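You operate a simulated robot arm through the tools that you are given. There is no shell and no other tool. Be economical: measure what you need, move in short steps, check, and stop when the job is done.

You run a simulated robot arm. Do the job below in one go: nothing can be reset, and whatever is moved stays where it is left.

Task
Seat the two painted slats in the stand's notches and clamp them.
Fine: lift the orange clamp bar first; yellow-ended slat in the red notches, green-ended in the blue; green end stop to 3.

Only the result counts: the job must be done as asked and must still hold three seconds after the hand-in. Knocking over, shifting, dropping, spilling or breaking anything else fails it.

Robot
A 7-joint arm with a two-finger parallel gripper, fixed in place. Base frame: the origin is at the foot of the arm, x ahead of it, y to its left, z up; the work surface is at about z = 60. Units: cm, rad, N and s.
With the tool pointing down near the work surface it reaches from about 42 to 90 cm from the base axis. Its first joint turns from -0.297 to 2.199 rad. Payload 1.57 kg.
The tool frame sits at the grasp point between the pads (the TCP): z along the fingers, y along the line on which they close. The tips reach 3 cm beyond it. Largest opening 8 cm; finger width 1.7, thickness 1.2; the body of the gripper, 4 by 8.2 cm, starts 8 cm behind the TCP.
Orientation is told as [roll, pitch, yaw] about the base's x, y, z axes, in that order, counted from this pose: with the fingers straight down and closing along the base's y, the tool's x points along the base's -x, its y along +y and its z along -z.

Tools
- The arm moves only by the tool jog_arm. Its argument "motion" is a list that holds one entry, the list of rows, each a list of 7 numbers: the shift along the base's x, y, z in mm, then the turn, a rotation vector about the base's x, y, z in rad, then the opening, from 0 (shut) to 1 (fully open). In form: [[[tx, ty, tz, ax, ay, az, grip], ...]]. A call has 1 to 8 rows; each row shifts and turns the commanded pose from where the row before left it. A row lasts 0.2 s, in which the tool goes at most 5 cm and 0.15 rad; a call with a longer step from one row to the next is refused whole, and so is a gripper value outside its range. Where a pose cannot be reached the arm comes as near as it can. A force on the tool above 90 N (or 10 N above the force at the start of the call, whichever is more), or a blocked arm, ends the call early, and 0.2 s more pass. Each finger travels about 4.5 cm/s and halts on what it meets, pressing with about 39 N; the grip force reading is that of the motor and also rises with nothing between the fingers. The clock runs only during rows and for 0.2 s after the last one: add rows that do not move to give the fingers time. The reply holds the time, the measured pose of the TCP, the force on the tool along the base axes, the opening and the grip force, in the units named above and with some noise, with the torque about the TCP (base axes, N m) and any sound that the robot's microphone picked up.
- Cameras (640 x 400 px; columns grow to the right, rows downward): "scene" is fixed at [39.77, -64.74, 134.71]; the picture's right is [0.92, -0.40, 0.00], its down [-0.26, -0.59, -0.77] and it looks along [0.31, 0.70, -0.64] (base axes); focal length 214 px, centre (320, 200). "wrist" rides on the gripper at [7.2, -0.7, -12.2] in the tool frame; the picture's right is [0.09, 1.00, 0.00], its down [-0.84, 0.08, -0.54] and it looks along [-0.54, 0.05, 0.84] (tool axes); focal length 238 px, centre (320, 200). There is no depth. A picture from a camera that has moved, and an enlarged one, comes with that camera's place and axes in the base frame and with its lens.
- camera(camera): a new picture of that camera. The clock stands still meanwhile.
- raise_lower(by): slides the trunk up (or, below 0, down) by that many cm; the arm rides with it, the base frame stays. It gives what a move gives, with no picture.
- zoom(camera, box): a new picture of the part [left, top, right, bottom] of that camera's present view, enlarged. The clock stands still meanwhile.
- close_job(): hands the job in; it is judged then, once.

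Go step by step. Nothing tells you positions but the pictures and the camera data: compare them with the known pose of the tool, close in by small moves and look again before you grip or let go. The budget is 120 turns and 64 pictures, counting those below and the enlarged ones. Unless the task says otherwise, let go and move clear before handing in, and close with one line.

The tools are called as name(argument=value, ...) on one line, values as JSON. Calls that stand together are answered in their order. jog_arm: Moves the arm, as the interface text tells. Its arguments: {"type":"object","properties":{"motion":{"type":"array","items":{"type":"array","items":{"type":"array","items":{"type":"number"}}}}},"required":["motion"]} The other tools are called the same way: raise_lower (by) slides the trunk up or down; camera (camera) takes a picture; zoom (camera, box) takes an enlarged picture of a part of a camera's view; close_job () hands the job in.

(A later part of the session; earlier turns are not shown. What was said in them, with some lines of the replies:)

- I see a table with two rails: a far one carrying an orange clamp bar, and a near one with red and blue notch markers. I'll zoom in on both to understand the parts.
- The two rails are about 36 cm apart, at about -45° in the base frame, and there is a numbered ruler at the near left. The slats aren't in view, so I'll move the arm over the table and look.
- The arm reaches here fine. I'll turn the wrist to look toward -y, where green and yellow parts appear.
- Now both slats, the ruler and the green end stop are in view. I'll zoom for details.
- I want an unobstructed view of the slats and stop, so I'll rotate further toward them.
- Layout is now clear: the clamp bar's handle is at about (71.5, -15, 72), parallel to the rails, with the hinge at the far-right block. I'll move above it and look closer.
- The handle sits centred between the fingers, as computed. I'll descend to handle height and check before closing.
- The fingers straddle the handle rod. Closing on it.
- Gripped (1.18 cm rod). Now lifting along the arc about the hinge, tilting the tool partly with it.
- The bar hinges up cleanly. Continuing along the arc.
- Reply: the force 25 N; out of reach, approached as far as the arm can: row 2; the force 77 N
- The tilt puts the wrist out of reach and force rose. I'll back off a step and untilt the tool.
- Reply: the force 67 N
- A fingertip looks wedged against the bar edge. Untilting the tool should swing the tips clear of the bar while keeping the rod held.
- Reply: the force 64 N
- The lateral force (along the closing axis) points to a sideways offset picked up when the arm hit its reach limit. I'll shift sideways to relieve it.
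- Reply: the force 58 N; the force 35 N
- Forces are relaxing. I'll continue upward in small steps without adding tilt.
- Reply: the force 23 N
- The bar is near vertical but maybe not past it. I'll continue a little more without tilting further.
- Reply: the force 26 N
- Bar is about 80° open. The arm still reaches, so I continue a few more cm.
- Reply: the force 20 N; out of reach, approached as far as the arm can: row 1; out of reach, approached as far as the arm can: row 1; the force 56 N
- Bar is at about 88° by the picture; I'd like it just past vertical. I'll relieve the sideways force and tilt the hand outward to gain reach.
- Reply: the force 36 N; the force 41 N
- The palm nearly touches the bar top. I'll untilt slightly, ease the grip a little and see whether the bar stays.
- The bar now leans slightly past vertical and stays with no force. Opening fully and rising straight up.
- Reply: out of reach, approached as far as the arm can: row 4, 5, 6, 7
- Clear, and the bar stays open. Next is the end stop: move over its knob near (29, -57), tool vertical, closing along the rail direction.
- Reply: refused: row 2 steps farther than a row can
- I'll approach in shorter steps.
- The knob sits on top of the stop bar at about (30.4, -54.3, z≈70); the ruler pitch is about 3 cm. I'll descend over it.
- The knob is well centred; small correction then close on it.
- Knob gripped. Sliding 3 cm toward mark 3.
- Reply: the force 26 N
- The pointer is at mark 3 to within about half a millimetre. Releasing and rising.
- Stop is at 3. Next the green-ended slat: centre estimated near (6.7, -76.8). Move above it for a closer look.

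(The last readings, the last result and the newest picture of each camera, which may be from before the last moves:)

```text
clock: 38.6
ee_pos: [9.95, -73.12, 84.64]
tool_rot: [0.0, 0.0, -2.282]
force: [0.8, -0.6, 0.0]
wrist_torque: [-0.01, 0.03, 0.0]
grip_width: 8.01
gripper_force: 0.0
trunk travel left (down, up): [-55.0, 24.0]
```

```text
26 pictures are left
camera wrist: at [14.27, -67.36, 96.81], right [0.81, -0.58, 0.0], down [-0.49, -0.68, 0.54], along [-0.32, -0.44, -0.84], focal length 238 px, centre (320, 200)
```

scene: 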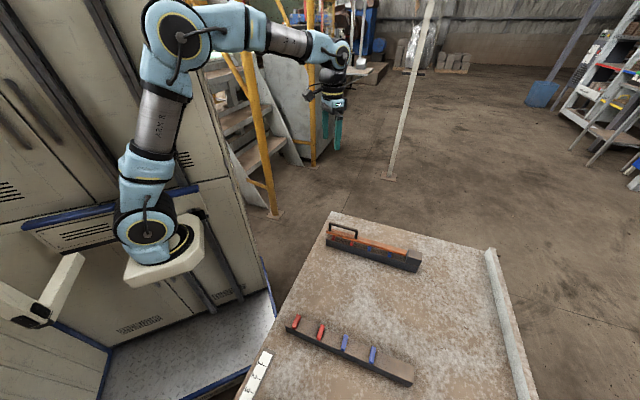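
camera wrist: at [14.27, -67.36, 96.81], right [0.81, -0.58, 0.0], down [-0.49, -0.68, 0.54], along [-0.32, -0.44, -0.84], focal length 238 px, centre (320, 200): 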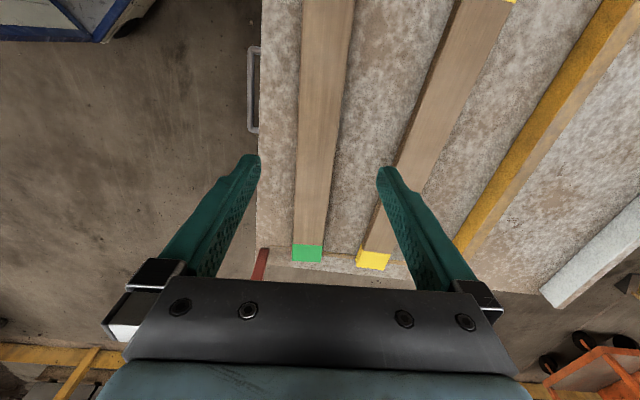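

Slat centre is about (6.4, -77.2), 6 cm wide, top at z≈62, heading 48.9°, which matches my yaw. Descending with fingers fully open.

jog_arm(motion=[[[-18, -20, -20, 0, 0, 0, 1], [-17.5, -21, -30, 0, 0, 0, 1], [0, 0, -40, 0, 0, 0, 1], [0, 0, -40, 0, 0, 0, 1], [0, 0, -30, 0, 0, 0, 1], [0, 0, -20, 0, 0, 0, 1]]])

camera(camera="wrist")

```text
clock: 40.0
ee_pos: [6.38, -77.04, 66.58]
tool_rot: [-0.001, -0.003, -2.285]
force: [-0.8, 0.3, 0.0]
wrist_torque: [0.01, -0.03, -0.01]
grip_width: 7.97
gripper_force: 0.1
trunk travel left (down, up): [-55.0, 24.0]
```

```text
25 pictures are left
camera wrist: at [10.6, -71.29, 78.84], right [0.81, -0.58, 0.0], down [-0.49, -0.68, 0.54], along [-0.32, -0.44, -0.84], focal length 238 px, centre (320, 200)
```

wrist: 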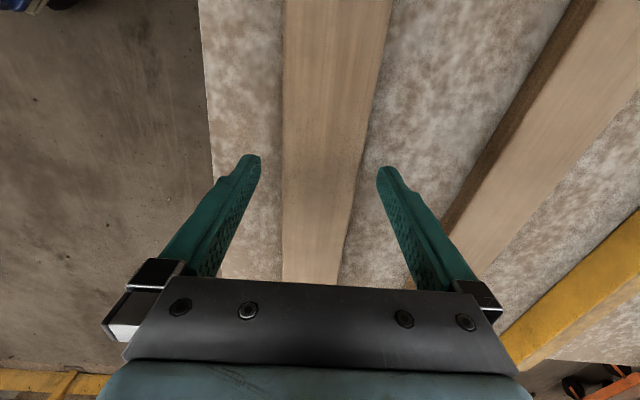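

Slat centred between fingertips. Lower the last 2.9 cm and close.

jog_arm(motion=[[[0, 0, -15, 0, 0, 0, 1], [0, 0, -13, 0, 0, 0, 1], [0, 0, 0, 0, 0, 0, 0], [0, 0, 0, 0, 0, 0, 0], [0, 0, 0, 0, 0, 0, 0], [0, 0, 0, 0, 0, 0, 0]]])

jog_arm(motion=[[[0, 0, 8, 0, 0, 0, 0], [0, 0, 12, 0, 0, 0, 0], [0, 0, 20, 0, 0, 0, 0], [0, 0, 0, 0, 0, 0, 0]]])

camera(camera="wrist")

```text
clock: 41.4
ee_pos: [6.33, -77.07, 63.78]
tool_rot: [0.001, 0.001, -2.285]
force: [0.6, -0.2, -0.1]
wrist_torque: [-0.37, 0.19, 0.17]
grip_width: 5.96
gripper_force: 39.3
trunk travel left (down, up): [-55.0, 24.0]
```

```text
clock: 42.4
ee_pos: [6.25, -77.06, 67.97]
tool_rot: [0.002, -0.001, -2.286]
force: [-0.8, 0.3, -0.6]
wrist_torque: [0.05, 0.0, 0.01]
grip_width: 0.0
gripper_force: 21.5
trunk travel left (down, up): [-55.0, 24.0]
```

```text
24 pictures are left
camera wrist: at [10.56, -71.31, 80.13], right [0.81, -0.58, 0.0], down [-0.49, -0.68, 0.54], along [-0.32, -0.44, -0.84], focal length 238 px, centre (320, 200)
```

wrist: 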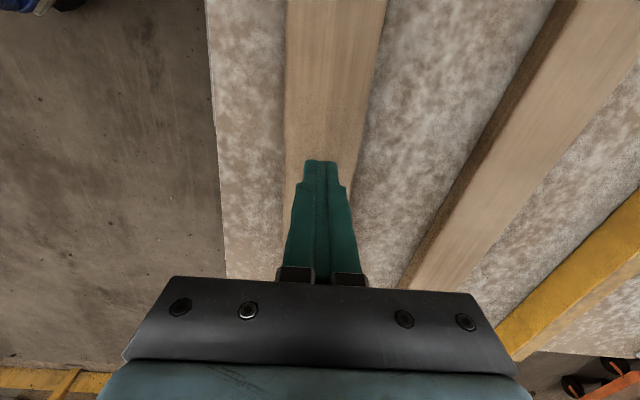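

The grip was too shallow and slipped off; the slat lies still. Reopen, go deeper until the tips nearly touch the table, and retry.

jog_arm(motion=[[[0, 0, 0, 0, 0, 0, 1], [0, 0, 0, 0, 0, 0, 1], [0, 0, 0, 0, 0, 0, 1], [0, 0, 0, 0, 0, 0, 1], [0, 0, 0, 0, 0, 0, 1], [0, 0, -20, 0, 0, 0, 1], [0, 0, -22, 0, 0, 0, 1], [0, 0, -6, 0, 0, 0, 1]]])

```text
clock: 44.2
ee_pos: [6.46, -77.22, 63.17]
tool_rot: [-0.001, 0.001, -2.287]
force: [-0.5, 0.6, 0.2]
wrist_torque: [0.0, 0.01, -0.01]
grip_width: 7.99
gripper_force: 0.0
trunk travel left (down, up): [-55.0, 24.0]
```

jog_arm(motion=[[[0, 0, -2, 0, 0, 0, 1], [0, 0, 0, 0, 0, 0, 1]]])

jog_arm(motion=[[[0, 0, -2, 0, 0, 0, 1], [0, 0, 0, 0, 0, 0, 1]]])

```text
clock: 44.8
ee_pos: [6.49, -77.3, 62.98]
tool_rot: [0.0, -0.002, -2.286]
force: [4.0, 4.1, 13.9]
wrist_torque: [0.61, 0.33, -0.32]
grip_width: 7.96
gripper_force: 0.1
trunk travel left (down, up): [-55.0, 24.0]
```

```text
clock: 45.4
ee_pos: [6.4, -77.24, 63.02]
tool_rot: [0.002, -0.003, -2.284]
force: [6.8, 7.2, 39.1]
wrist_torque: [1.5, 0.97, -0.49]
grip_width: 7.93
gripper_force: 0.1
trunk travel left (down, up): [-55.0, 24.0]
```

Table contact at TCP z≈63.0. Ease up slightly, close, then lift a bit.

jog_arm(motion=[[[0, 0, 4, 0, 0, 0, 1], [0, 0, 0, 0, 0, 0, 0], [0, 0, 0, 0, 0, 0, 0], [0, 0, 0, 0, 0, 0, 0], [0, 0, 0, 0, 0, 0, 0], [0, 0, 0, 0, 0, 0, 0]]])

jog_arm(motion=[[[0, 0, 5, 0, 0, 0, 0], [0, 0, 5, 0, 0, 0, 0], [0, 0, 0, 0, 0, 0, 0]]])

```text
clock: 46.8
ee_pos: [6.32, -77.22, 62.96]
tool_rot: [-0.002, -0.001, -2.285]
force: [-1.9, -2.4, 5.3]
wrist_torque: [-0.6, 0.15, -0.29]
grip_width: 5.97
gripper_force: 38.8
trunk travel left (down, up): [-55.0, 24.0]
```

```text
clock: 47.6
ee_pos: [6.4, -77.1, 63.92]
tool_rot: [-0.001, -0.001, -2.286]
force: [-0.3, 0.2, -3.9]
wrist_torque: [0.05, -0.01, 0.04]
grip_width: 5.96
gripper_force: 39.1
trunk travel left (down, up): [-55.0, 24.0]
```

Held (about 0.4 kg, balanced). Lifting clear, then carrying to above the blue notches: target centre (70.1, -39.0), heading 45°.

jog_arm(motion=[[[0, 0, 20, 0, 0, 0, 0], [0, 0, 30, 0, 0, 0, 0], [0, 0, 40, 0, 0, 0, 0], [0, 0, 40, 0, 0, 0, 0], [0, 0, 40, 0, 0, 0, 0], [20, 12, 0, 0, 0, 0, 0], [35, 21, 0, 0, 0, 0, 0], [35, 21, 0, 0, 0, 0, 0]]])

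camera(camera="scene")

```text
clock: 49.4
ee_pos: [15.27, -71.96, 80.89]
tool_rot: [0.0, -0.003, -2.289]
force: [-1.0, 0.0, -3.5]
wrist_torque: [0.02, -0.02, 0.01]
grip_width: 5.96
gripper_force: 39.2
trunk travel left (down, up): [-55.0, 24.0]
```

```text
23 pictures are left
```

scene: 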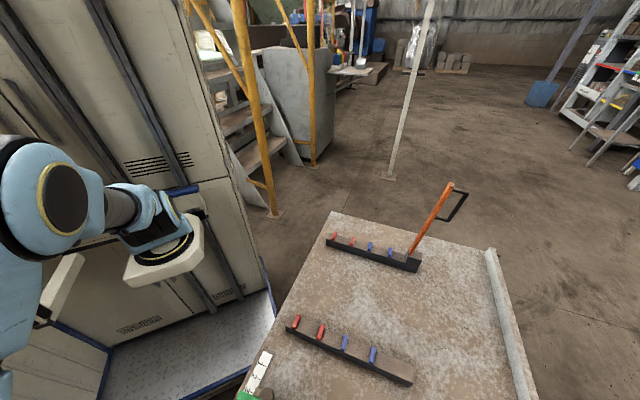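

jog_arm(motion=[[[39, 23.5, 0, 0, 0, -0.01, 0], [39, 23.5, 0, 0, 0, -0.01, 0], [39, 23.5, 0, 0, 0, -0.01, 0], [39, 23.5, 0, 0, 0, -0.01, 0], [39, 23.5, 0, 0, 0, -0.01, 0], [39, 23.5, 0, 0, 0, -0.01, 0], [39, 23.5, 0, 0, 0, -0.007, 0], [39, 23.5, 0, 0, 0, 0, 0]]])

jog_arm(motion=[[[39, 23.5, 0, 0, 0, 0, 0], [39, 23.5, 0, 0, 0, 0, 0], [39, 23.5, 0, 0, 0, 0, 0], [39, 23.5, 0, 0, 0, 0, 0], [39, 23.5, -10, 0, 0, 0, 0], [25, 16, -10, 0, 0, 0, 0], [15, 8, -10, 0, 0, 0, 0], [0, 0, 0, 0, 0, 0, 0]]])

zoom(camera="scene", box=[240, 190, 560, 390])

camera(camera="wrist")

```text
clock: 51.2
ee_pos: [46.24, -52.95, 81.22]
tool_rot: [-0.001, 0.0, -2.353]
force: [-0.7, 0.3, -2.7]
wrist_torque: [-0.02, -0.03, 0.0]
grip_width: 5.96
gripper_force: 39.1
trunk travel left (down, up): [-55.0, 24.0]
```

```text
clock: 53.0
ee_pos: [70.08, -38.79, 77.97]
tool_rot: [0.001, 0.002, -2.352]
force: [-0.6, -0.3, -3.8]
wrist_torque: [0.0, -0.02, 0.02]
grip_width: 5.95
gripper_force: 38.7
trunk travel left (down, up): [-55.0, 24.0]
```

```text
2.00 times, centred on (400, 290) of scene
camera zoom: at [39.77, -64.74, 134.71], right [0.92, -0.4, 0.0], down [-0.26, -0.59, -0.77], along [0.31, 0.7, -0.64], focal length 429 px, centre (160, 20)
```

zoom: 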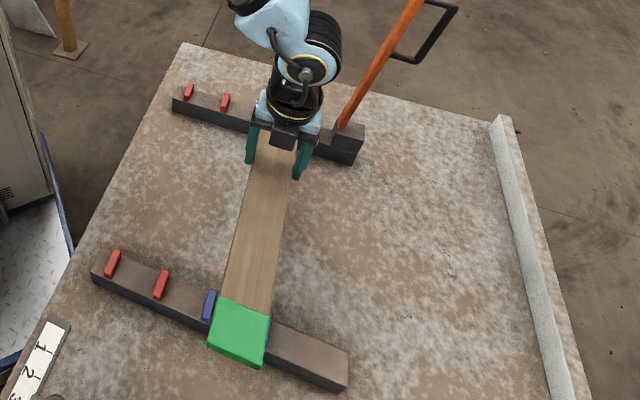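

```text
21 pictures are left
camera wrist: at [74.69, -33.31, 90.2], right [0.77, -0.64, 0.0], down [-0.53, -0.65, 0.54], along [-0.35, -0.42, -0.84], focal length 238 px, centre (320, 200)
```

wrist: 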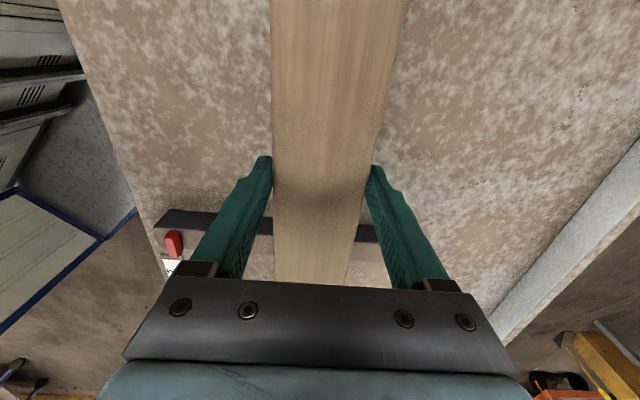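

Alignment looks right. Lowering to just above the tabs to check.

jog_arm(motion=[[[0, 0, -25, 0, 0, 0, 0], [0, 0, -25, 0, 0, 0, 0], [0, 0, -30, 0, 0, 0, 0], [0, 0, 0, 0, 0, 0, 0]]])

zoom(camera="scene", box=[300, 310, 420, 385])

zoom(camera="scene", box=[320, 220, 440, 295])

```text
clock: 54.0
ee_pos: [70.03, -38.93, 69.9]
tool_rot: [0.001, 0.0, -2.352]
force: [0.3, 0.2, -3.0]
wrist_torque: [0.03, 0.02, 0.01]
grip_width: 5.95
gripper_force: 39.0
trunk travel left (down, up): [-55.0, 24.0]
```

```text
5.33 times, centred on (360, 348) of scene
camera zoom: at [39.77, -64.74, 134.71], right [0.92, -0.4, 0.0], down [-0.26, -0.59, -0.77], along [0.31, 0.7, -0.64], focal length 1144 px, centre (107, -587)
```

zoom: 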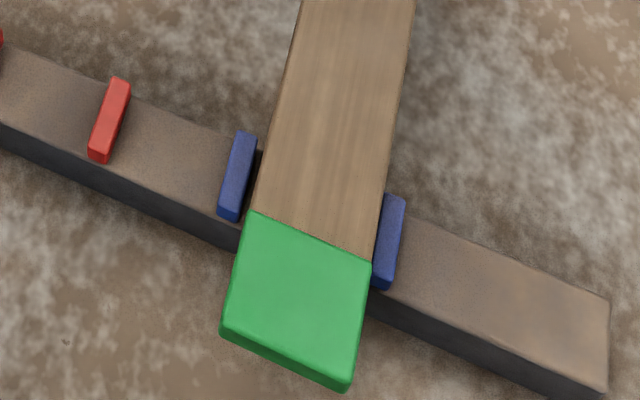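

```text
5.33 times, centred on (380, 258) of scene
camera zoom: at [39.77, -64.74, 134.71], right [0.92, -0.4, 0.0], down [-0.26, -0.59, -0.77], along [0.31, 0.7, -0.64], focal length 1144 px, centre (0, -107)
```

zoom: 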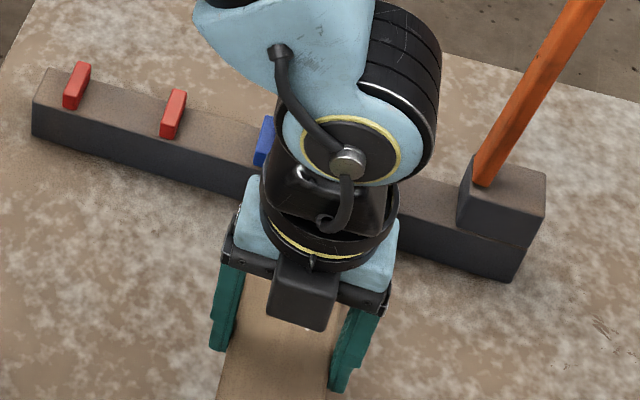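

Slat lies centred between the blue tabs (within ~1.5 mm). Lowering onto the rails until contact.

jog_arm(motion=[[[0, 0, -12, 0, 0, 0, 0], [0, 0, -12, 0, 0, 0, 0], [0, 0, -6, 0, 0, 0, 0], [0, 0, 0, 0, 0, 0, 0]]])

```text
clock: 55.0
ee_pos: [69.94, -38.75, 67.43]
tool_rot: [0.003, 0.001, -2.353]
force: [-8.5, 5.6, 37.9]
wrist_torque: [0.82, 0.86, -0.02]
grip_width: 6.01
gripper_force: 38.7
trunk travel left (down, up): [-55.0, 24.0]
```

jog_arm(motion=[[[0, 0, 5, 0, 0, 0, 0], [0, 0, 0, 0, 0, 0, 0]]])

zoom(camera="scene", box=[320, 310, 400, 360])

camera(camera="wrist")

```text
clock: 55.6
ee_pos: [69.99, -38.87, 67.34]
tool_rot: [0.0, -0.001, -2.355]
force: [2.0, 0.3, 2.0]
wrist_torque: [0.52, -0.76, -0.2]
grip_width: 5.95
gripper_force: 38.9
trunk travel left (down, up): [-55.0, 24.0]
```

```text
8.00 times, centred on (360, 335) of scene
camera zoom: at [39.77, -64.74, 134.71], right [0.92, -0.4, 0.0], down [-0.26, -0.59, -0.77], along [0.31, 0.7, -0.64], focal length 1716 px, centre (0, -880)
```

zoom: 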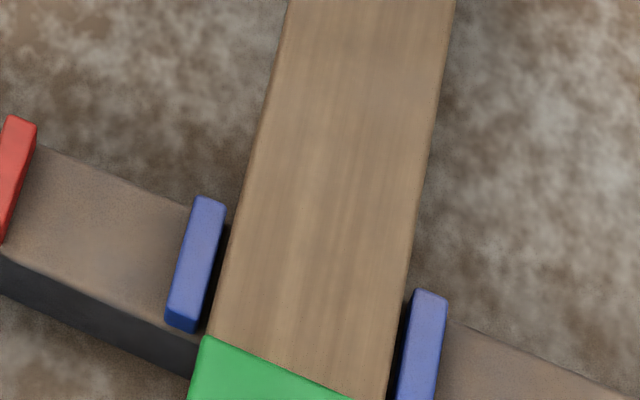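

```text
17 pictures are left
camera wrist: at [74.65, -33.3, 79.56], right [0.77, -0.64, 0.0], down [-0.53, -0.65, 0.54], along [-0.35, -0.42, -0.84], focal length 238 px, centre (320, 200)
```

wrist: 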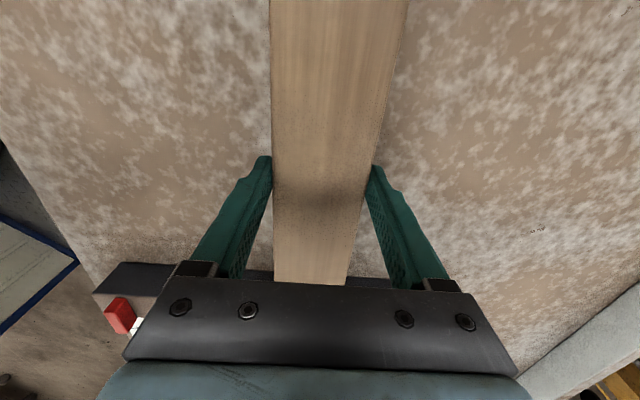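

The slat is seated between the blue tabs. Release and rise.

jog_arm(motion=[[[0, 0, 0, 0, 0, 0, 0.9], [0, 0, 0, 0, 0, 0, 1], [0, 0, 0, 0, 0, 0, 1], [0, 0, 15, 0, 0, 0, 1], [0, 0, 35, 0, 0, 0, 1], [0, 0, 45, 0, 0, 0, 1], [0, 0, 45, 0, 0, 0, 1], [0, 0, 20, 0, 0, 0, 1]]])

zoom(camera="scene", box=[240, 190, 560, 390])

```text
clock: 57.4
ee_pos: [70.08, -38.96, 83.57]
tool_rot: [0.001, -0.001, -2.351]
force: [-0.5, 0.5, -0.8]
wrist_torque: [0.01, -0.01, -0.01]
grip_width: 7.98
gripper_force: 0.0
trunk travel left (down, up): [-55.0, 24.0]
```

```text
2.00 times, centred on (400, 290) of scene
camera zoom: at [39.77, -64.74, 134.71], right [0.92, -0.4, 0.0], down [-0.26, -0.59, -0.77], along [0.31, 0.7, -0.64], focal length 429 px, centre (160, 20)
```

zoom: 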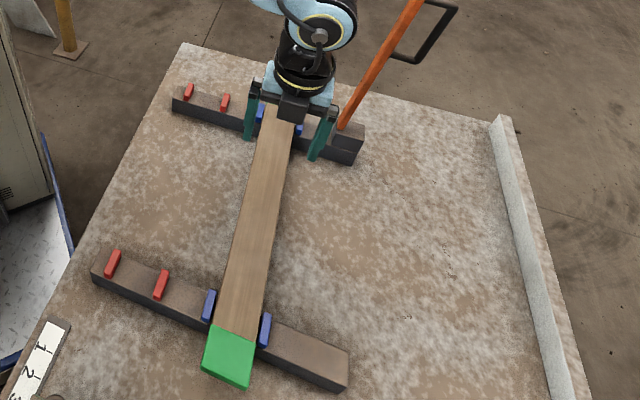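

Green slat seated on both rails. Now to the yellow-ended slat, centre about (18, -88.5); stop short above it to look.

jog_arm(motion=[[[-20, -19, 15, 0, 0, 0, 1], [-34, -32, 0, 0, 0, 0, 1], [-34, -32, 0, 0, 0, 0, 1], [-34, -32, 0, 0, 0, 0, 1], [-34, -32, 0, 0, 0, 0, 1], [-34, -32, 0, 0, 0, 0, 1], [-34, -32, 0, 0, 0, 0, 1], [-34, -32, 0, 0, 0, 0, 1]]])

jog_arm(motion=[[[-34, -33, 0, 0, 0, 0, 1], [-34, -33, 0, 0, 0, 0, 1], [-34, -33, 0, 0, 0, 0, 1], [-34, -33, 0, 0, 0, 0, 1], [-34, -33, -15, 0, 0, 0, 1], [-32, -32, -15, 0, 0, -0.01, 1], [0, 0, 0, 0, 0, 0, 1]]])

camera(camera="wrist")

```text
clock: 59.2
ee_pos: [44.48, -63.11, 84.79]
tool_rot: [0.0, -0.001, -2.352]
force: [0.4, 1.2, -0.5]
wrist_torque: [-0.02, 0.04, -0.02]
grip_width: 8.0
gripper_force: 0.0
trunk travel left (down, up): [-55.0, 24.0]
```

```text
clock: 60.8
ee_pos: [24.02, -82.88, 81.85]
tool_rot: [0.001, 0.001, -2.362]
force: [-0.3, 0.6, -0.1]
wrist_torque: [0.01, 0.01, 0.01]
grip_width: 7.98
gripper_force: 0.2
trunk travel left (down, up): [-55.0, 24.0]
```

```text
15 pictures are left
camera wrist: at [28.77, -77.44, 93.93], right [0.77, -0.64, 0.0], down [-0.54, -0.64, 0.54], along [-0.35, -0.41, -0.84], focal length 238 px, centre (320, 200)
```

wrist: 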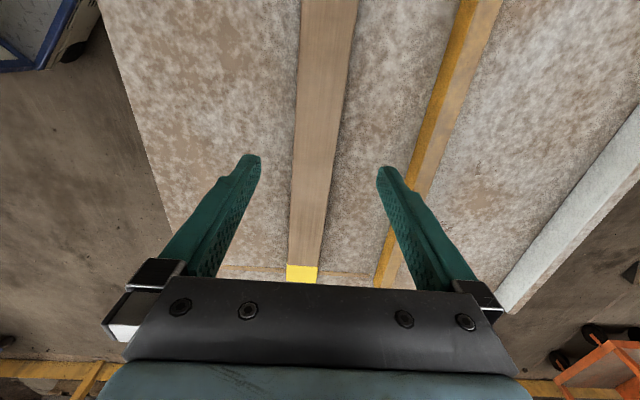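

Grip point chosen at (18.6, -88.05), heading 44°. Moving there and descending.

jog_arm(motion=[[[-27, -26, 0, 0, 0, -0.01, 1], [-27, -26, -20, 0, 0, 0, 1], [0, 0, -40, 0, 0, 0, 1], [0, 0, -40, 0, 0, 0, 1], [0, 0, -40, 0, 0, 0, 1], [0, 0, -20, 0, 0, 0, 1], [0, 0, 0, 0, 0, 0, 1]]])

camera(camera="wrist")

```text
clock: 62.4
ee_pos: [18.58, -87.82, 65.99]
tool_rot: [0.0, 0.0, -2.373]
force: [0.6, -0.5, -0.3]
wrist_torque: [0.01, -0.01, 0.0]
grip_width: 8.01
gripper_force: 0.0
trunk travel left (down, up): [-55.0, 24.0]
```

```text
14 pictures are left
camera wrist: at [23.39, -82.48, 78.21], right [0.76, -0.65, 0.0], down [-0.55, -0.64, 0.54], along [-0.35, -0.41, -0.84], focal length 238 px, centre (320, 200)
```

wrist: 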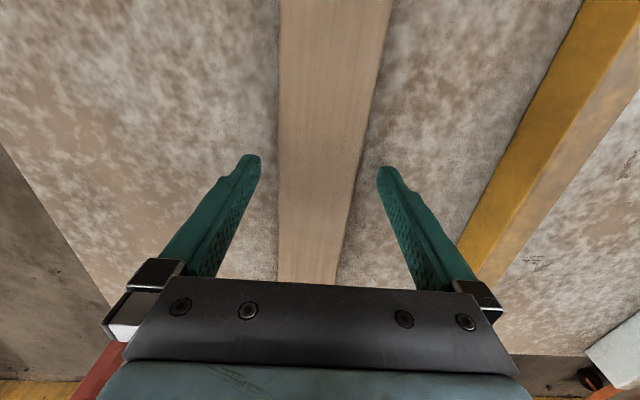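

Centred. Lower to just above the table and close.

jog_arm(motion=[[[0, 0, -15, 0, 0, 0, 1], [0, 0, -13, 0, 0, 0, 1], [0, 0, -1, 0, 0, 0, 1], [0, 0, 0, 0, 0, 0, 0], [0, 0, 0, 0, 0, 0, 0], [0, 0, 0, 0, 0, 0, 0], [0, 0, 0, 0, 0, 0, 0], [0, 0, 0, 0, 0, 0, 0]]])

jog_arm(motion=[[[0, 0, 5, 0, 0, 0, 0], [0, 0, 5, 0, 0, 0, 0], [0, 0, 0, 0, 0, 0, 0]]])

```text
clock: 64.2
ee_pos: [18.6, -87.85, 63.13]
tool_rot: [-0.001, 0.0, -2.372]
force: [0.1, -0.5, -0.1]
wrist_torque: [0.1, -0.06, -0.11]
grip_width: 5.95
gripper_force: 38.9
trunk travel left (down, up): [-55.0, 24.0]
```

```text
clock: 65.0
ee_pos: [18.6, -88.13, 64.01]
tool_rot: [0.0, 0.0, -2.371]
force: [0.2, -0.1, -2.8]
wrist_torque: [0.01, -0.06, 0.0]
grip_width: 5.96
gripper_force: 39.3
trunk travel left (down, up): [-55.0, 24.0]
```

Held. Lift, then carry to above the red notches: TCP target (60.0, -27.4), heading 45°.

jog_arm(motion=[[[0, 0, 20, 0, 0, 0, 0], [0, 0, 30, 0, 0, 0, 0], [0, 0, 40, 0, 0, 0, 0], [0, 0, 40, 0, 0, 0, 0], [0, 0, 35, 0, 0, 0, 0], [12, 18, 0, 0, 0, 0.017, 0], [24, 35, 0, 0, 0, 0, 0], [24, 35, 0, 0, 0, 0, 0]]])

jog_arm(motion=[[[24, 35, 0, 0, 0, 0, 0], [24, 35, 0, 0, 0, 0, 0], [24, 35, 0, 0, 0, 0, 0], [24, 35, 0, 0, 0, 0, 0], [24, 35, 0, 0, 0, 0, 0], [24, 35, 0, 0, 0, 0, 0], [24, 35, 0, 0, 0, 0, 0], [24, 35, 0, 0, 0, 0, 0]]])

```text
clock: 66.8
ee_pos: [24.61, -79.3, 80.59]
tool_rot: [0.0, 0.0, -2.356]
force: [-0.8, 0.3, -3.6]
wrist_torque: [0.05, -0.07, -0.02]
grip_width: 5.96
gripper_force: 39.0
trunk travel left (down, up): [-55.0, 24.0]
```

```text
clock: 68.6
ee_pos: [43.79, -51.48, 80.43]
tool_rot: [0.0, 0.001, -2.356]
force: [-1.0, -0.2, -3.9]
wrist_torque: [0.03, -0.04, -0.02]
grip_width: 5.95
gripper_force: 38.9
trunk travel left (down, up): [-55.0, 24.0]
```

jog_arm(motion=[[[24, 36, 0, 0, 0, 0, 0], [24, 36, 0, 0, 0, 0, 0], [24, 36, 0, 0, 0, 0, 0], [24, 36, 0, 0, 0, 0, 0], [24, 36, 0, 0, 0, 0, 0], [24, 36, 0, 0, 0, 0, 0], [17.5, 25, -10, 0, 0, 0.003, 0], [0, 0, 0, 0, 0, 0, 0]]])

jog_arm(motion=[[[0, 0, -25, 0, 0, 0, 0], [0, 0, -25, 0, 0, 0, 0], [0, 0, -30, 0, 0, 0, 0], [0, 0, 0, 0, 0, 0, 0]]])

zoom(camera="scene", box=[240, 200, 480, 350])

zoom(camera="scene", box=[270, 300, 390, 375])

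```text
clock: 70.4
ee_pos: [59.88, -27.07, 79.47]
tool_rot: [-0.001, 0.0, -2.353]
force: [0.6, 0.4, -4.4]
wrist_torque: [0.01, -0.03, -0.01]
grip_width: 5.97
gripper_force: 39.5
trunk travel left (down, up): [-55.0, 24.0]
```

```text
clock: 71.4
ee_pos: [60.11, -26.96, 71.73]
tool_rot: [0.0, 0.0, -2.354]
force: [0.4, 0.0, -2.8]
wrist_torque: [-0.03, -0.05, -0.02]
grip_width: 5.96
gripper_force: 38.8
trunk travel left (down, up): [-55.0, 24.0]
```

```text
2.67 times, centred on (360, 275) of scene
camera zoom: at [39.77, -64.74, 134.71], right [0.92, -0.4, 0.0], down [-0.26, -0.59, -0.77], along [0.31, 0.7, -0.64], focal length 572 px, centre (213, 0)
```

zoom: 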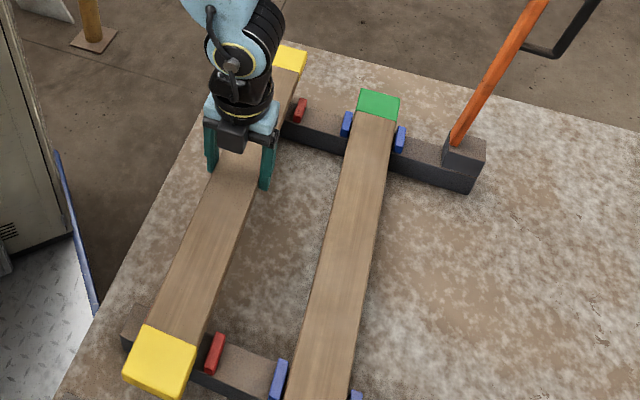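

```text
5.33 times, centred on (330, 338) of scene
camera zoom: at [39.77, -64.74, 134.71], right [0.92, -0.4, 0.0], down [-0.26, -0.59, -0.77], along [0.31, 0.7, -0.64], focal length 1144 px, centre (267, -533)
```

zoom: 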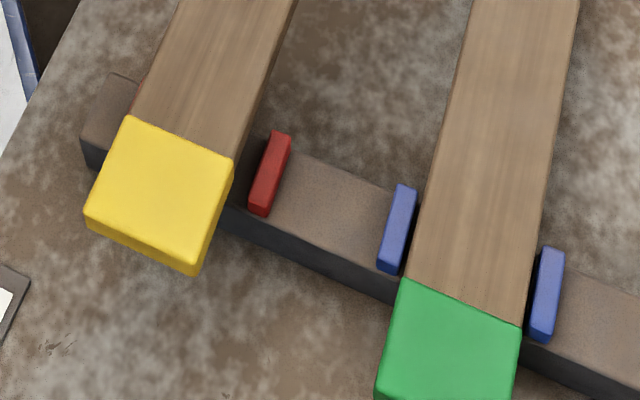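

Slat sits properly above the red notches; tiny 1.5 mm correction and lower to contact.

jog_arm(motion=[[[1, -1.5, -12, 0, 0, 0, 0], [0, 0, -12, 0, 0, 0, 0], [0, 0, -10, 0, 0, 0, 0], [0, 0, -8, 0, 0, 0, 0], [0, 0, -3, 0, 0, 0, 0], [0, 0, 0, 0, 0, 0, 0]]])

zoom(camera="scene", box=[270, 210, 430, 370])

```text
clock: 72.8
ee_pos: [60.09, -27.25, 67.28]
tool_rot: [0.001, 0.001, -2.353]
force: [-6.7, 1.3, 37.3]
wrist_torque: [0.28, 0.28, -0.28]
grip_width: 6.01
gripper_force: 39.4
trunk travel left (down, up): [-55.0, 24.0]
```

```text
2.50 times, centred on (350, 290) of scene
camera zoom: at [39.77, -64.74, 134.71], right [0.92, -0.4, 0.0], down [-0.26, -0.59, -0.77], along [0.31, 0.7, -0.64], focal length 536 px, centre (245, -25)
```

zoom: 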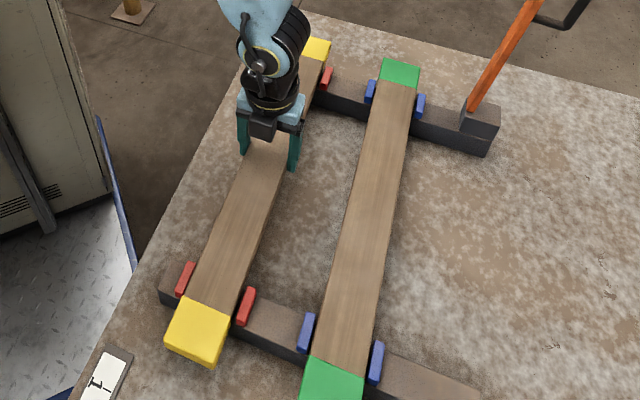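

Both slats are seated. Release and rise clear.

jog_arm(motion=[[[0, 0, 4, 0, 0, 0, 0], [0, 0, 0, 0, 0, 0, 0.9], [0, 0, 0, 0, 0, 0, 1], [0, 0, 0, 0, 0, 0, 1], [0, 0, 15, 0, 0, 0, 1], [0, 0, 40, 0, 0, 0, 1], [0, 0, 45, 0, 0, 0, 1], [0, 0, 45, 0, 0, 0, 1]]])

jog_arm(motion=[[[0, 0, 40, 0, 0, 0.145, 1], [0, 0, 40, 0, 0, 0.145, 1], [10, -2, 40, 0, 0, 0.145, 1], [25, -5, 35, 0, 0, 0.145, 1], [30, -6, 20, 0, 0, 0.145, 1], [30, -6, 10, 0, 0, 0.145, 1], [30, -6, 5, 0, 0, 0.145, 1], [30, -6, 0, 0, 0, 0.145, 1]]])

jog_arm(motion=[[[30, -6, 0, 0, 0, 0.136, 1], [30, -6, 0, 0, 0, 0.136, 1], [30, -6, 0, 0, 0, 0.136, 1], [0, 0, 0, 0, 0, 0, 1]]])

camera(camera="wrist")

```text
clock: 74.6
ee_pos: [59.96, -27.29, 81.84]
tool_rot: [-0.004, -0.001, -2.352]
force: [-0.1, 0.6, -0.1]
wrist_torque: [0.03, 0.02, -0.03]
grip_width: 8.0
gripper_force: 0.1
trunk travel left (down, up): [-55.0, 24.0]
```

```text
clock: 76.4
ee_pos: [75.62, -30.28, 100.99]
tool_rot: [-0.002, 0.0, -1.19]
force: [-0.2, 0.2, 0.2]
wrist_torque: [-0.02, 0.01, -0.01]
grip_width: 8.0
gripper_force: 0.1
trunk travel left (down, up): [-55.0, 24.0]
```

```text
clock: 77.4
ee_pos: [84.6, -32.14, 100.91]
tool_rot: [-0.001, 0.0, -0.785]
force: [-0.1, 0.1, 0.7]
wrist_torque: [0.02, 0.0, 0.03]
grip_width: 8.01
gripper_force: 0.0
trunk travel left (down, up): [-55.0, 24.0]
```

```text
10 pictures are left
camera wrist: at [79.14, -27.62, 113.16], right [0.64, 0.77, 0.0], down [0.65, -0.54, 0.54], along [0.42, -0.35, -0.84], focal length 238 px, centre (320, 200)
```

wrist: 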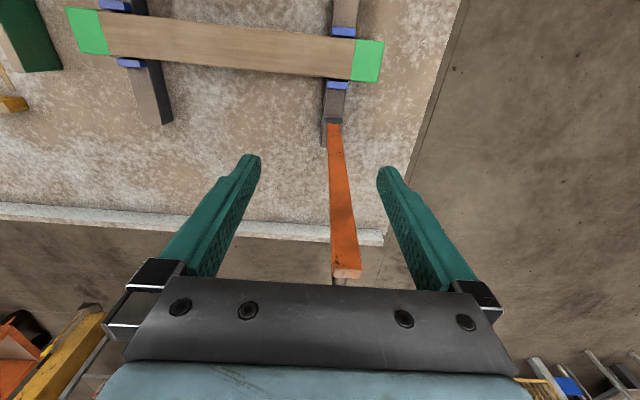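

The bar top is at about (92, -35.6, 100.4), leaning back a few degrees. I'll straddle its top end with the fingers, coming in from the near side with the hand tilted outward.

jog_arm(motion=[[[20, 20, 5, -0.07, -0.07, 0, 1], [10, -10, 5, -0.07, -0.07, 0, 1], [14, -14, 0, -0.07, -0.07, 0, 1], [0, 0, 0, 0, 0, 0, 1]]])

jog_arm(motion=[[[12, -12, 0, 0, 0, 0, 1], [12, -12, 0, 0, 0, 0, 1], [0, 0, 0, 0, 0, 0, 1]]])

camera(camera="wrist")

```text
clock: 78.4
ee_pos: [88.98, -32.37, 101.91]
tool_rot: [-0.003, -0.299, -0.783]
force: [0.2, -0.4, -0.2]
wrist_torque: [-0.02, -0.01, 0.0]
grip_width: 8.0
gripper_force: 0.1
trunk travel left (down, up): [-55.0, 24.0]
```

```text
clock: 79.2
ee_pos: [90.59, -34.57, 101.56]
tool_rot: [0.0, -0.296, -0.785]
force: [-0.2, 0.5, -0.3]
wrist_torque: [-0.04, 0.02, 0.06]
grip_width: 8.03
gripper_force: 0.1
out of reach, approached as far as the arm can: row 2
trunk travel left (down, up): [-55.0, 24.0]
```

```text
9 pictures are left
camera wrist: at [82.71, -27.81, 111.17], right [0.64, 0.77, -0.03], down [0.51, -0.4, 0.76], along [0.57, -0.5, -0.65], focal length 238 px, centre (320, 200)
```

wrist: 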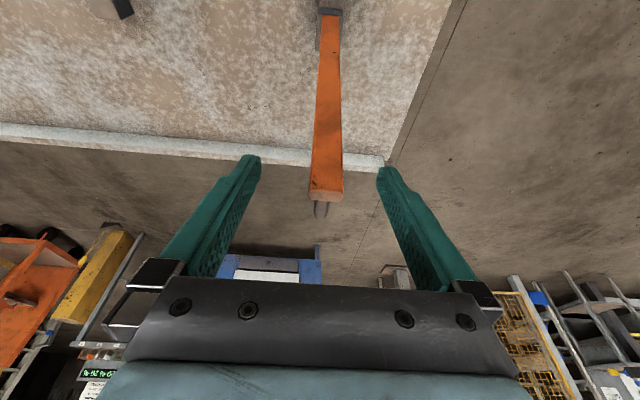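

The bar end is centred between the fingers but slightly ahead of the pads. Lower and tilt a touch more, then close.

jog_arm(motion=[[[0, 0, -10, -0.05, -0.05, 0, 1], [3, -3, 0, 0, 0, 0, 1], [0, 0, 0, 0, 0, 0, 0], [0, 0, 0, 0, 0, 0, 0], [0, 0, 0, 0, 0, 0, 0], [0, 0, 0, 0, 0, 0, 0], [0, 0, 0, 0, 0, 0, 0], [0, 0, 0, 0, 0, 0, 0]]])

```text
clock: 81.0
ee_pos: [91.17, -34.62, 100.69]
tool_rot: [0.003, -0.368, -0.781]
force: [25.0, 24.1, 1.8]
wrist_torque: [0.15, -0.23, 0.32]
grip_width: 2.37
gripper_force: 35.6
trunk travel left (down, up): [-55.0, 24.0]
```

Bar end gripped (2.4 cm). Pulling it back along the arc, with a small sideways relief.

jog_arm(motion=[[[2, 2, 0, 0, 0, 0, 0], [-11, 11, 1, 0.026, 0.026, 0, 0], [-11, 11, 0, 0, 0, 0, 0], [-11, 11, -1, 0.026, 0.026, 0, 0], [-11, 11, -1, 0, 0, 0, 0], [0, 0, 0, 0, 0, 0, 0]]])

```text
clock: 82.4
ee_pos: [86.87, -30.2, 100.62]
tool_rot: [0.0, -0.295, -0.781]
force: [22.1, 21.2, 3.1]
wrist_torque: [-0.22, -0.82, 0.36]
grip_width: 2.35
gripper_force: 35.2
trunk travel left (down, up): [-55.0, 24.0]
```

jog_arm(motion=[[[2, 2, 0, 0, 0, 0, 0], [-21.6, 21.6, -5, 0.026, 0.026, 0, 0], [-21.1, 21.1, -8, 0.026, 0.026, 0, 0], [0, 0, 0, 0, 0, 0, 0]]])

zoom(camera="scene", box=[280, 110, 480, 260])

```text
clock: 83.4
ee_pos: [82.66, -25.95, 99.32]
tool_rot: [-0.002, -0.22, -0.785]
force: [11.7, 7.9, 0.3]
wrist_torque: [-0.45, -1.2, 0.17]
grip_width: 2.36
gripper_force: 35.5
trunk travel left (down, up): [-55.0, 24.0]
```

```text
2.67 times, centred on (380, 185) of scene
camera zoom: at [39.77, -64.74, 134.71], right [0.92, -0.4, 0.0], down [-0.26, -0.59, -0.77], along [0.31, 0.7, -0.64], focal length 572 px, centre (160, 240)
```

zoom: 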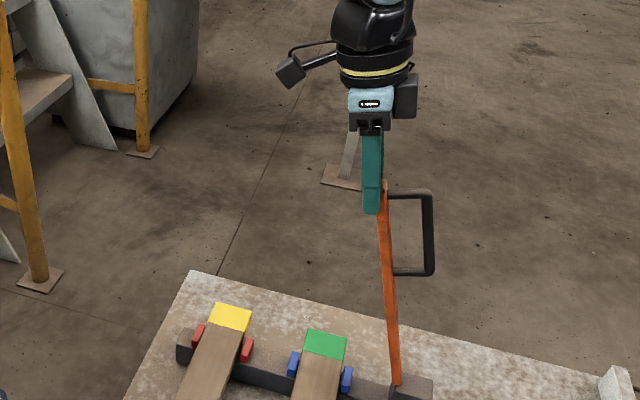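

Works well. Continuing down the arc.

jog_arm(motion=[[[-20.4, 20.4, -11, 0.026, 0.026, 0, 0], [-19.4, 19.4, -14, 0.026, 0.026, 0, 0], [-18.4, 18.4, -17, 0.026, 0.026, 0, 0], [-17, 17, -20, 0.026, 0.026, 0, 0], [0, 0, 0, 0, 0, 0, 0]]])

zoom(camera="scene", box=[280, 130, 480, 280])

```text
clock: 84.6
ee_pos: [74.88, -18.35, 93.15]
tool_rot: [0.0, -0.073, -0.785]
force: [5.5, 9.2, 5.9]
wrist_torque: [-0.47, -0.78, 0.08]
grip_width: 2.36
gripper_force: 36.1
trunk travel left (down, up): [-55.0, 24.0]
```

```text
2.67 times, centred on (380, 205) of scene
camera zoom: at [39.77, -64.74, 134.71], right [0.92, -0.4, 0.0], down [-0.26, -0.59, -0.77], along [0.31, 0.7, -0.64], focal length 572 px, centre (160, 187)
```

zoom: 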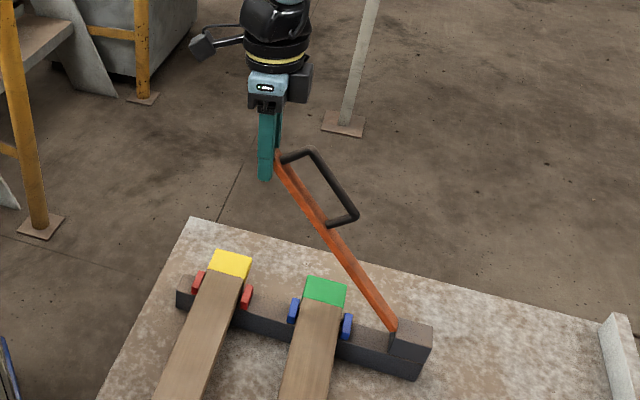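

jog_arm(motion=[[[-15.6, 15.6, -22, 0.026, 0.026, 0, 0], [-14.5, 14.5, -24, 0.026, 0.026, 0, 0], [-12.7, 12.7, -26, 0, 0, 0, 0], [-10.7, 10.7, -28, 0, 0, 0, 0], [-8.8, 8.8, -29, 0, 0, 0, 0], [0, 0, 0, 0, 0, 0, 0]]])

zoom(camera="scene", box=[300, 170, 460, 290])

```text
clock: 86.0
ee_pos: [68.75, -12.17, 80.03]
tool_rot: [0.0, 0.002, -0.786]
force: [-1.9, 25.1, 5.3]
wrist_torque: [0.29, -0.07, 0.1]
grip_width: 2.4
gripper_force: 36.4
trunk travel left (down, up): [-55.0, 24.0]
```

```text
3.33 times, centred on (380, 230) of scene
camera zoom: at [39.77, -64.74, 134.71], right [0.92, -0.4, 0.0], down [-0.26, -0.59, -0.77], along [0.31, 0.7, -0.64], focal length 715 px, centre (120, 100)
```

zoom: 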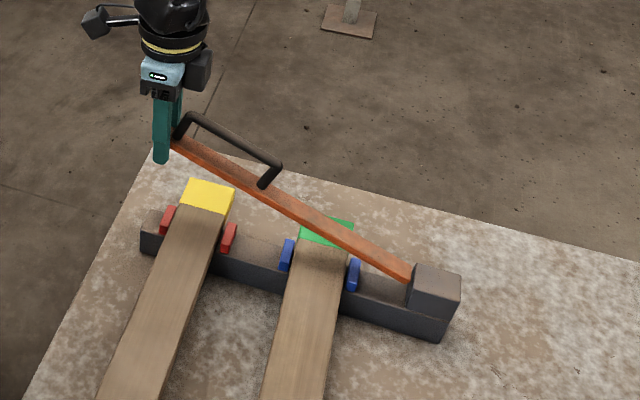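

jog_arm(motion=[[[-4.6, 8.6, -29, 0, 0, 0, 0], [-4.5, 4.5, -30, 0, 0, 0, 0], [-2, 2, -15, 0, 0, 0, 0], [0, 0, -8, 0, 0, 0, 0], [0, 0, 0, 0, 0, 0, 0]]])

```text
clock: 87.2
ee_pos: [67.57, -11.12, 71.77]
tool_rot: [-0.002, 0.001, -0.787]
force: [-12.1, -26.5, -0.6]
wrist_torque: [-0.51, -0.54, 0.32]
grip_width: 2.38
gripper_force: 35.5
trunk travel left (down, up): [-55.0, 24.0]
```

jog_arm(motion=[[[-1, -2, -5, 0, 0, 0, 0], [0, 0, -5, 0, 0, 0, 0], [0, 0, -4, 0, 0, 0, 0], [0, 0, 0, 0, 0, 0, 0]]])

zoom(camera="scene", box=[310, 200, 440, 290])

```text
clock: 88.2
ee_pos: [67.57, -11.03, 70.56]
tool_rot: [0.0, 0.001, -0.785]
force: [-14.2, -23.7, 0.2]
wrist_torque: [-0.73, -0.57, 0.01]
grip_width: 2.37
gripper_force: 35.9
trunk travel left (down, up): [-55.0, 24.0]
```

```text
4.44 times, centred on (375, 245) of scene
camera zoom: at [39.77, -64.74, 134.71], right [0.92, -0.4, 0.0], down [-0.26, -0.59, -0.77], along [0.31, 0.7, -0.64], focal length 953 px, centre (76, 0)
```

zoom: 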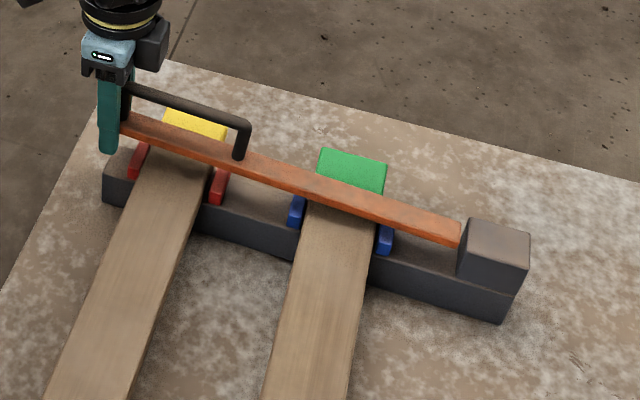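

Nearly down. Lower further in small steps until it bears on the slats.

jog_arm(motion=[[[0, 0, -4, 0, 0, 0, 0], [0, 0, -4, 0, 0, 0, 0], [0, 0, 0, 0, 0, 0, 0]]])

jog_arm(motion=[[[0, 0, -4, 0, 0, 0, 0], [0, 0, -4, 0, 0, 0, 0], [0, 0, 0, 0, 0, 0, 0]]])

```text
clock: 89.0
ee_pos: [67.59, -10.91, 69.71]
tool_rot: [-0.001, -0.001, -0.783]
force: [-15.8, -20.5, -1.0]
wrist_torque: [-0.65, -0.48, -0.08]
grip_width: 2.37
gripper_force: 35.9
trunk travel left (down, up): [-55.0, 24.0]
```

```text
clock: 89.8
ee_pos: [67.51, -10.95, 69.03]
tool_rot: [0.0, 0.002, -0.786]
force: [-21.6, -18.8, -0.2]
wrist_torque: [-0.67, -0.49, -0.13]
grip_width: 2.38
gripper_force: 36.6
trunk travel left (down, up): [-55.0, 24.0]
```

jog_arm(motion=[[[0, 0, -4, 0, 0, 0, 0], [0, 0, -4, 0, 0, 0, 0], [0, 0, 0, 0, 0, 0, 0]]])

zoom(camera="scene", box=[310, 200, 440, 290])

```text
clock: 90.6
ee_pos: [67.5, -10.97, 68.25]
tool_rot: [-0.001, 0.002, -0.784]
force: [-24.0, -13.1, 1.0]
wrist_torque: [-0.49, -0.42, -0.05]
grip_width: 2.39
gripper_force: 36.4
trunk travel left (down, up): [-55.0, 24.0]
```

```text
4.44 times, centred on (375, 245) of scene
camera zoom: at [39.77, -64.74, 134.71], right [0.92, -0.4, 0.0], down [-0.26, -0.59, -0.77], along [0.31, 0.7, -0.64], focal length 953 px, centre (76, 0)
```

zoom: 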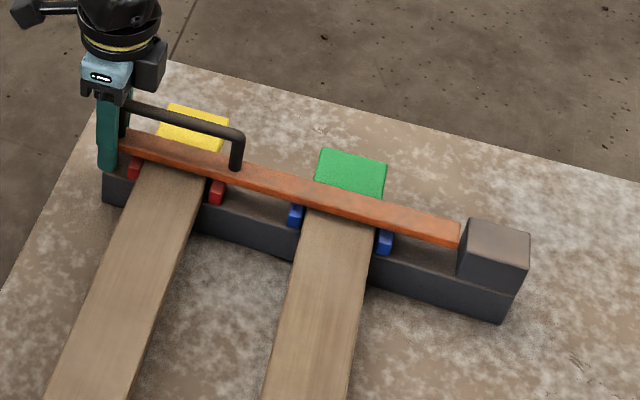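

jog_arm(motion=[[[0, 0, -4, 0, 0, 0, 0], [0, 0, 0, 0, 0, 0, 0]]])

```text
clock: 91.2
ee_pos: [67.57, -10.98, 68.02]
tool_rot: [0.001, -0.001, -0.785]
force: [-24.5, -8.6, 25.6]
wrist_torque: [-0.46, 0.44, -0.66]
grip_width: 2.39
gripper_force: 35.9
trunk travel left (down, up): [-55.0, 24.0]
```

Contact reached. Open, rise, then press the handle down from above with closed fingers to make sure the clamp is home.

jog_arm(motion=[[[0, 0, 2, 0, 0, 0, 0.5], [0, 0, 0, 0, 0, 0, 0.9], [0, 0, 0, 0, 0, 0, 0.9], [0, 0, 0, 0, 0, 0, 0.9], [0, 0, 20, 0, 0, 0, 0.9], [0, 0, 40, 0, 0, 0, 0.9], [0, 0, 40, 0, 0, 0, 0.9], [0, 0, 20, 0, 0, 0, 0.2]]])

jog_arm(motion=[[[20, -20, 0, 0, 0, 0, 0], [16, -16, 0, 0, 0, 0, 0], [0, 0, 0, 0, 0, 0, 0], [0, 0, 0, 0, 0, 0, 0], [0, 0, 0, 0, 0, 0, 0], [0, 0, 0, 0, 0, 0, 0]]])

zoom(camera="scene", box=[310, 190, 440, 280])

```text
clock: 93.0
ee_pos: [67.68, -10.87, 80.16]
tool_rot: [-0.001, -0.001, -0.786]
force: [-0.4, -0.1, -0.5]
wrist_torque: [0.01, 0.0, 0.01]
grip_width: 3.79
gripper_force: 0.6
trunk travel left (down, up): [-55.0, 24.0]
```

```text
clock: 94.4
ee_pos: [71.17, -14.42, 79.99]
tool_rot: [-0.001, -0.002, -0.783]
force: [0.4, 0.8, -0.2]
wrist_torque: [-0.01, 0.04, 0.01]
grip_width: 0.0
gripper_force: 21.5
trunk travel left (down, up): [-55.0, 24.0]
```

```text
4.44 times, centred on (375, 235) of scene
camera zoom: at [39.77, -64.74, 134.71], right [0.92, -0.4, 0.0], down [-0.26, -0.59, -0.77], along [0.31, 0.7, -0.64], focal length 953 px, centre (76, 44)
```

zoom: 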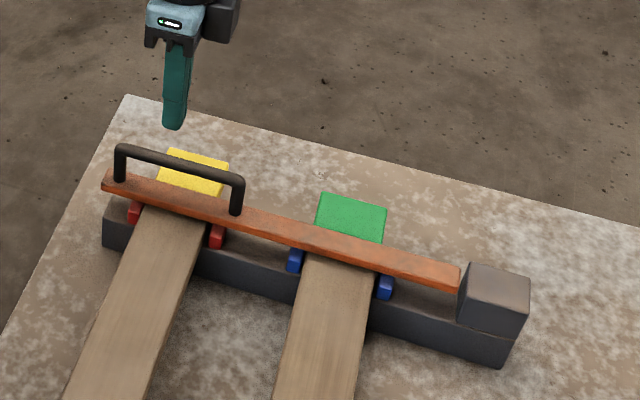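

The bar lies across both slats. A gentle press on the handle to confirm it is home.

jog_arm(motion=[[[1, -5, -20, 0, 0, 0, 0], [0, 0, -20, 0, 0, 0, 0], [0, 0, -8, 0, 0, 0, 0], [0, 0, -4, 0, 0, 0, 0], [0, 0, 0, 0, 0, 0, 0]]])

```text
clock: 95.7
ee_pos: [71.59, -15.0, 75.66]
tool_rot: [0.007, -0.008, -0.784]
force: [-18.2, -1.1, 49.1]
wrist_torque: [0.09, 0.61, 0.09]
grip_width: 0.0
gripper_force: 21.3
trunk travel left (down, up): [-55.0, 24.0]
stopped in row 5: the force on the tool passed its limit at 92 N (the readings are from after the stop); the commanded pose is now the measured one
```

Bar is firmly home. Rise and move clear, then a final check.

jog_arm(motion=[[[0, 0, 20, 0, 0, 0, 0], [0, 0, 40, 0, 0, 0, 0], [0, 0, 40, 0, 0, 0, 0], [0, 0, 45, 0, 0, 0, 0], [-20, 20, 40, 0, 0, 0, 0], [-20, 20, 40, 0, 0, 0, 0], [0, 0, 0, 0, 0, 0, 0]]])

zoom(camera="scene", box=[240, 200, 560, 400])

```text
clock: 97.2
ee_pos: [67.42, -11.22, 97.72]
tool_rot: [0.005, -0.004, -0.784]
force: [0.8, -1.3, 0.1]
wrist_torque: [-0.05, 0.03, 0.01]
grip_width: 0.0
gripper_force: 21.0
trunk travel left (down, up): [-55.0, 24.0]
```

```text
2.00 times, centred on (400, 300) of scene
camera zoom: at [39.77, -64.74, 134.71], right [0.92, -0.4, 0.0], down [-0.26, -0.59, -0.77], along [0.31, 0.7, -0.64], focal length 429 px, centre (160, 0)
```

zoom: 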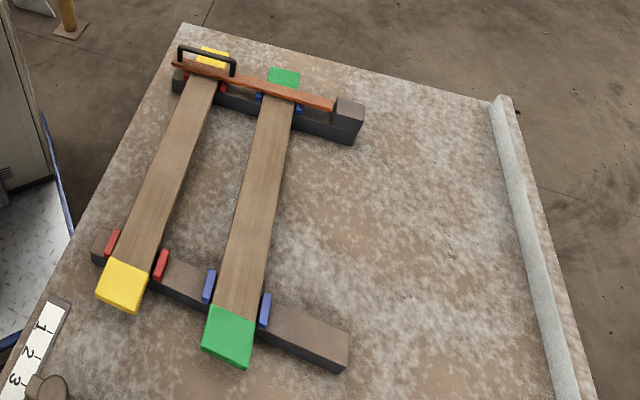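

Both slats are seated and the bar is clamped across them. One last check of the stop's pointer.

zoom(camera="scene", box=[230, 345, 310, 400])

```text
7.27 times, centred on (270, 372) of scene
camera zoom: at [39.77, -64.74, 134.71], right [0.92, -0.4, 0.0], down [-0.26, -0.59, -0.77], along [0.31, 0.7, -0.64], focal length 1560 px, centre (684, -1054)
```

zoom: 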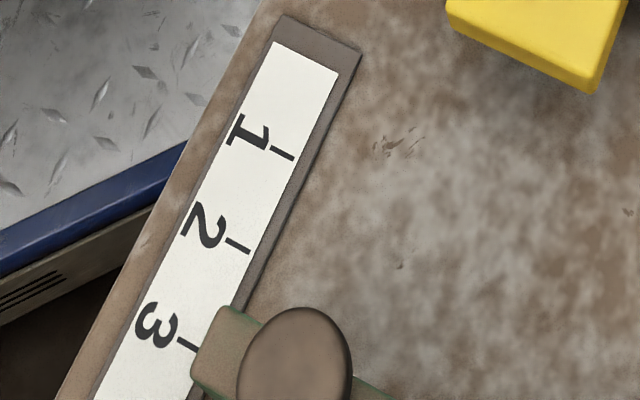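

The stop is still at mark 3, so I'm handing in.

close_job()

```text
The job is handed in.
```

The job is handed in: the yellow-ended slat is in the red notches and the green-ended slat in the blue, the orange clamp bar is closed across both, and the green end stop is at 3.
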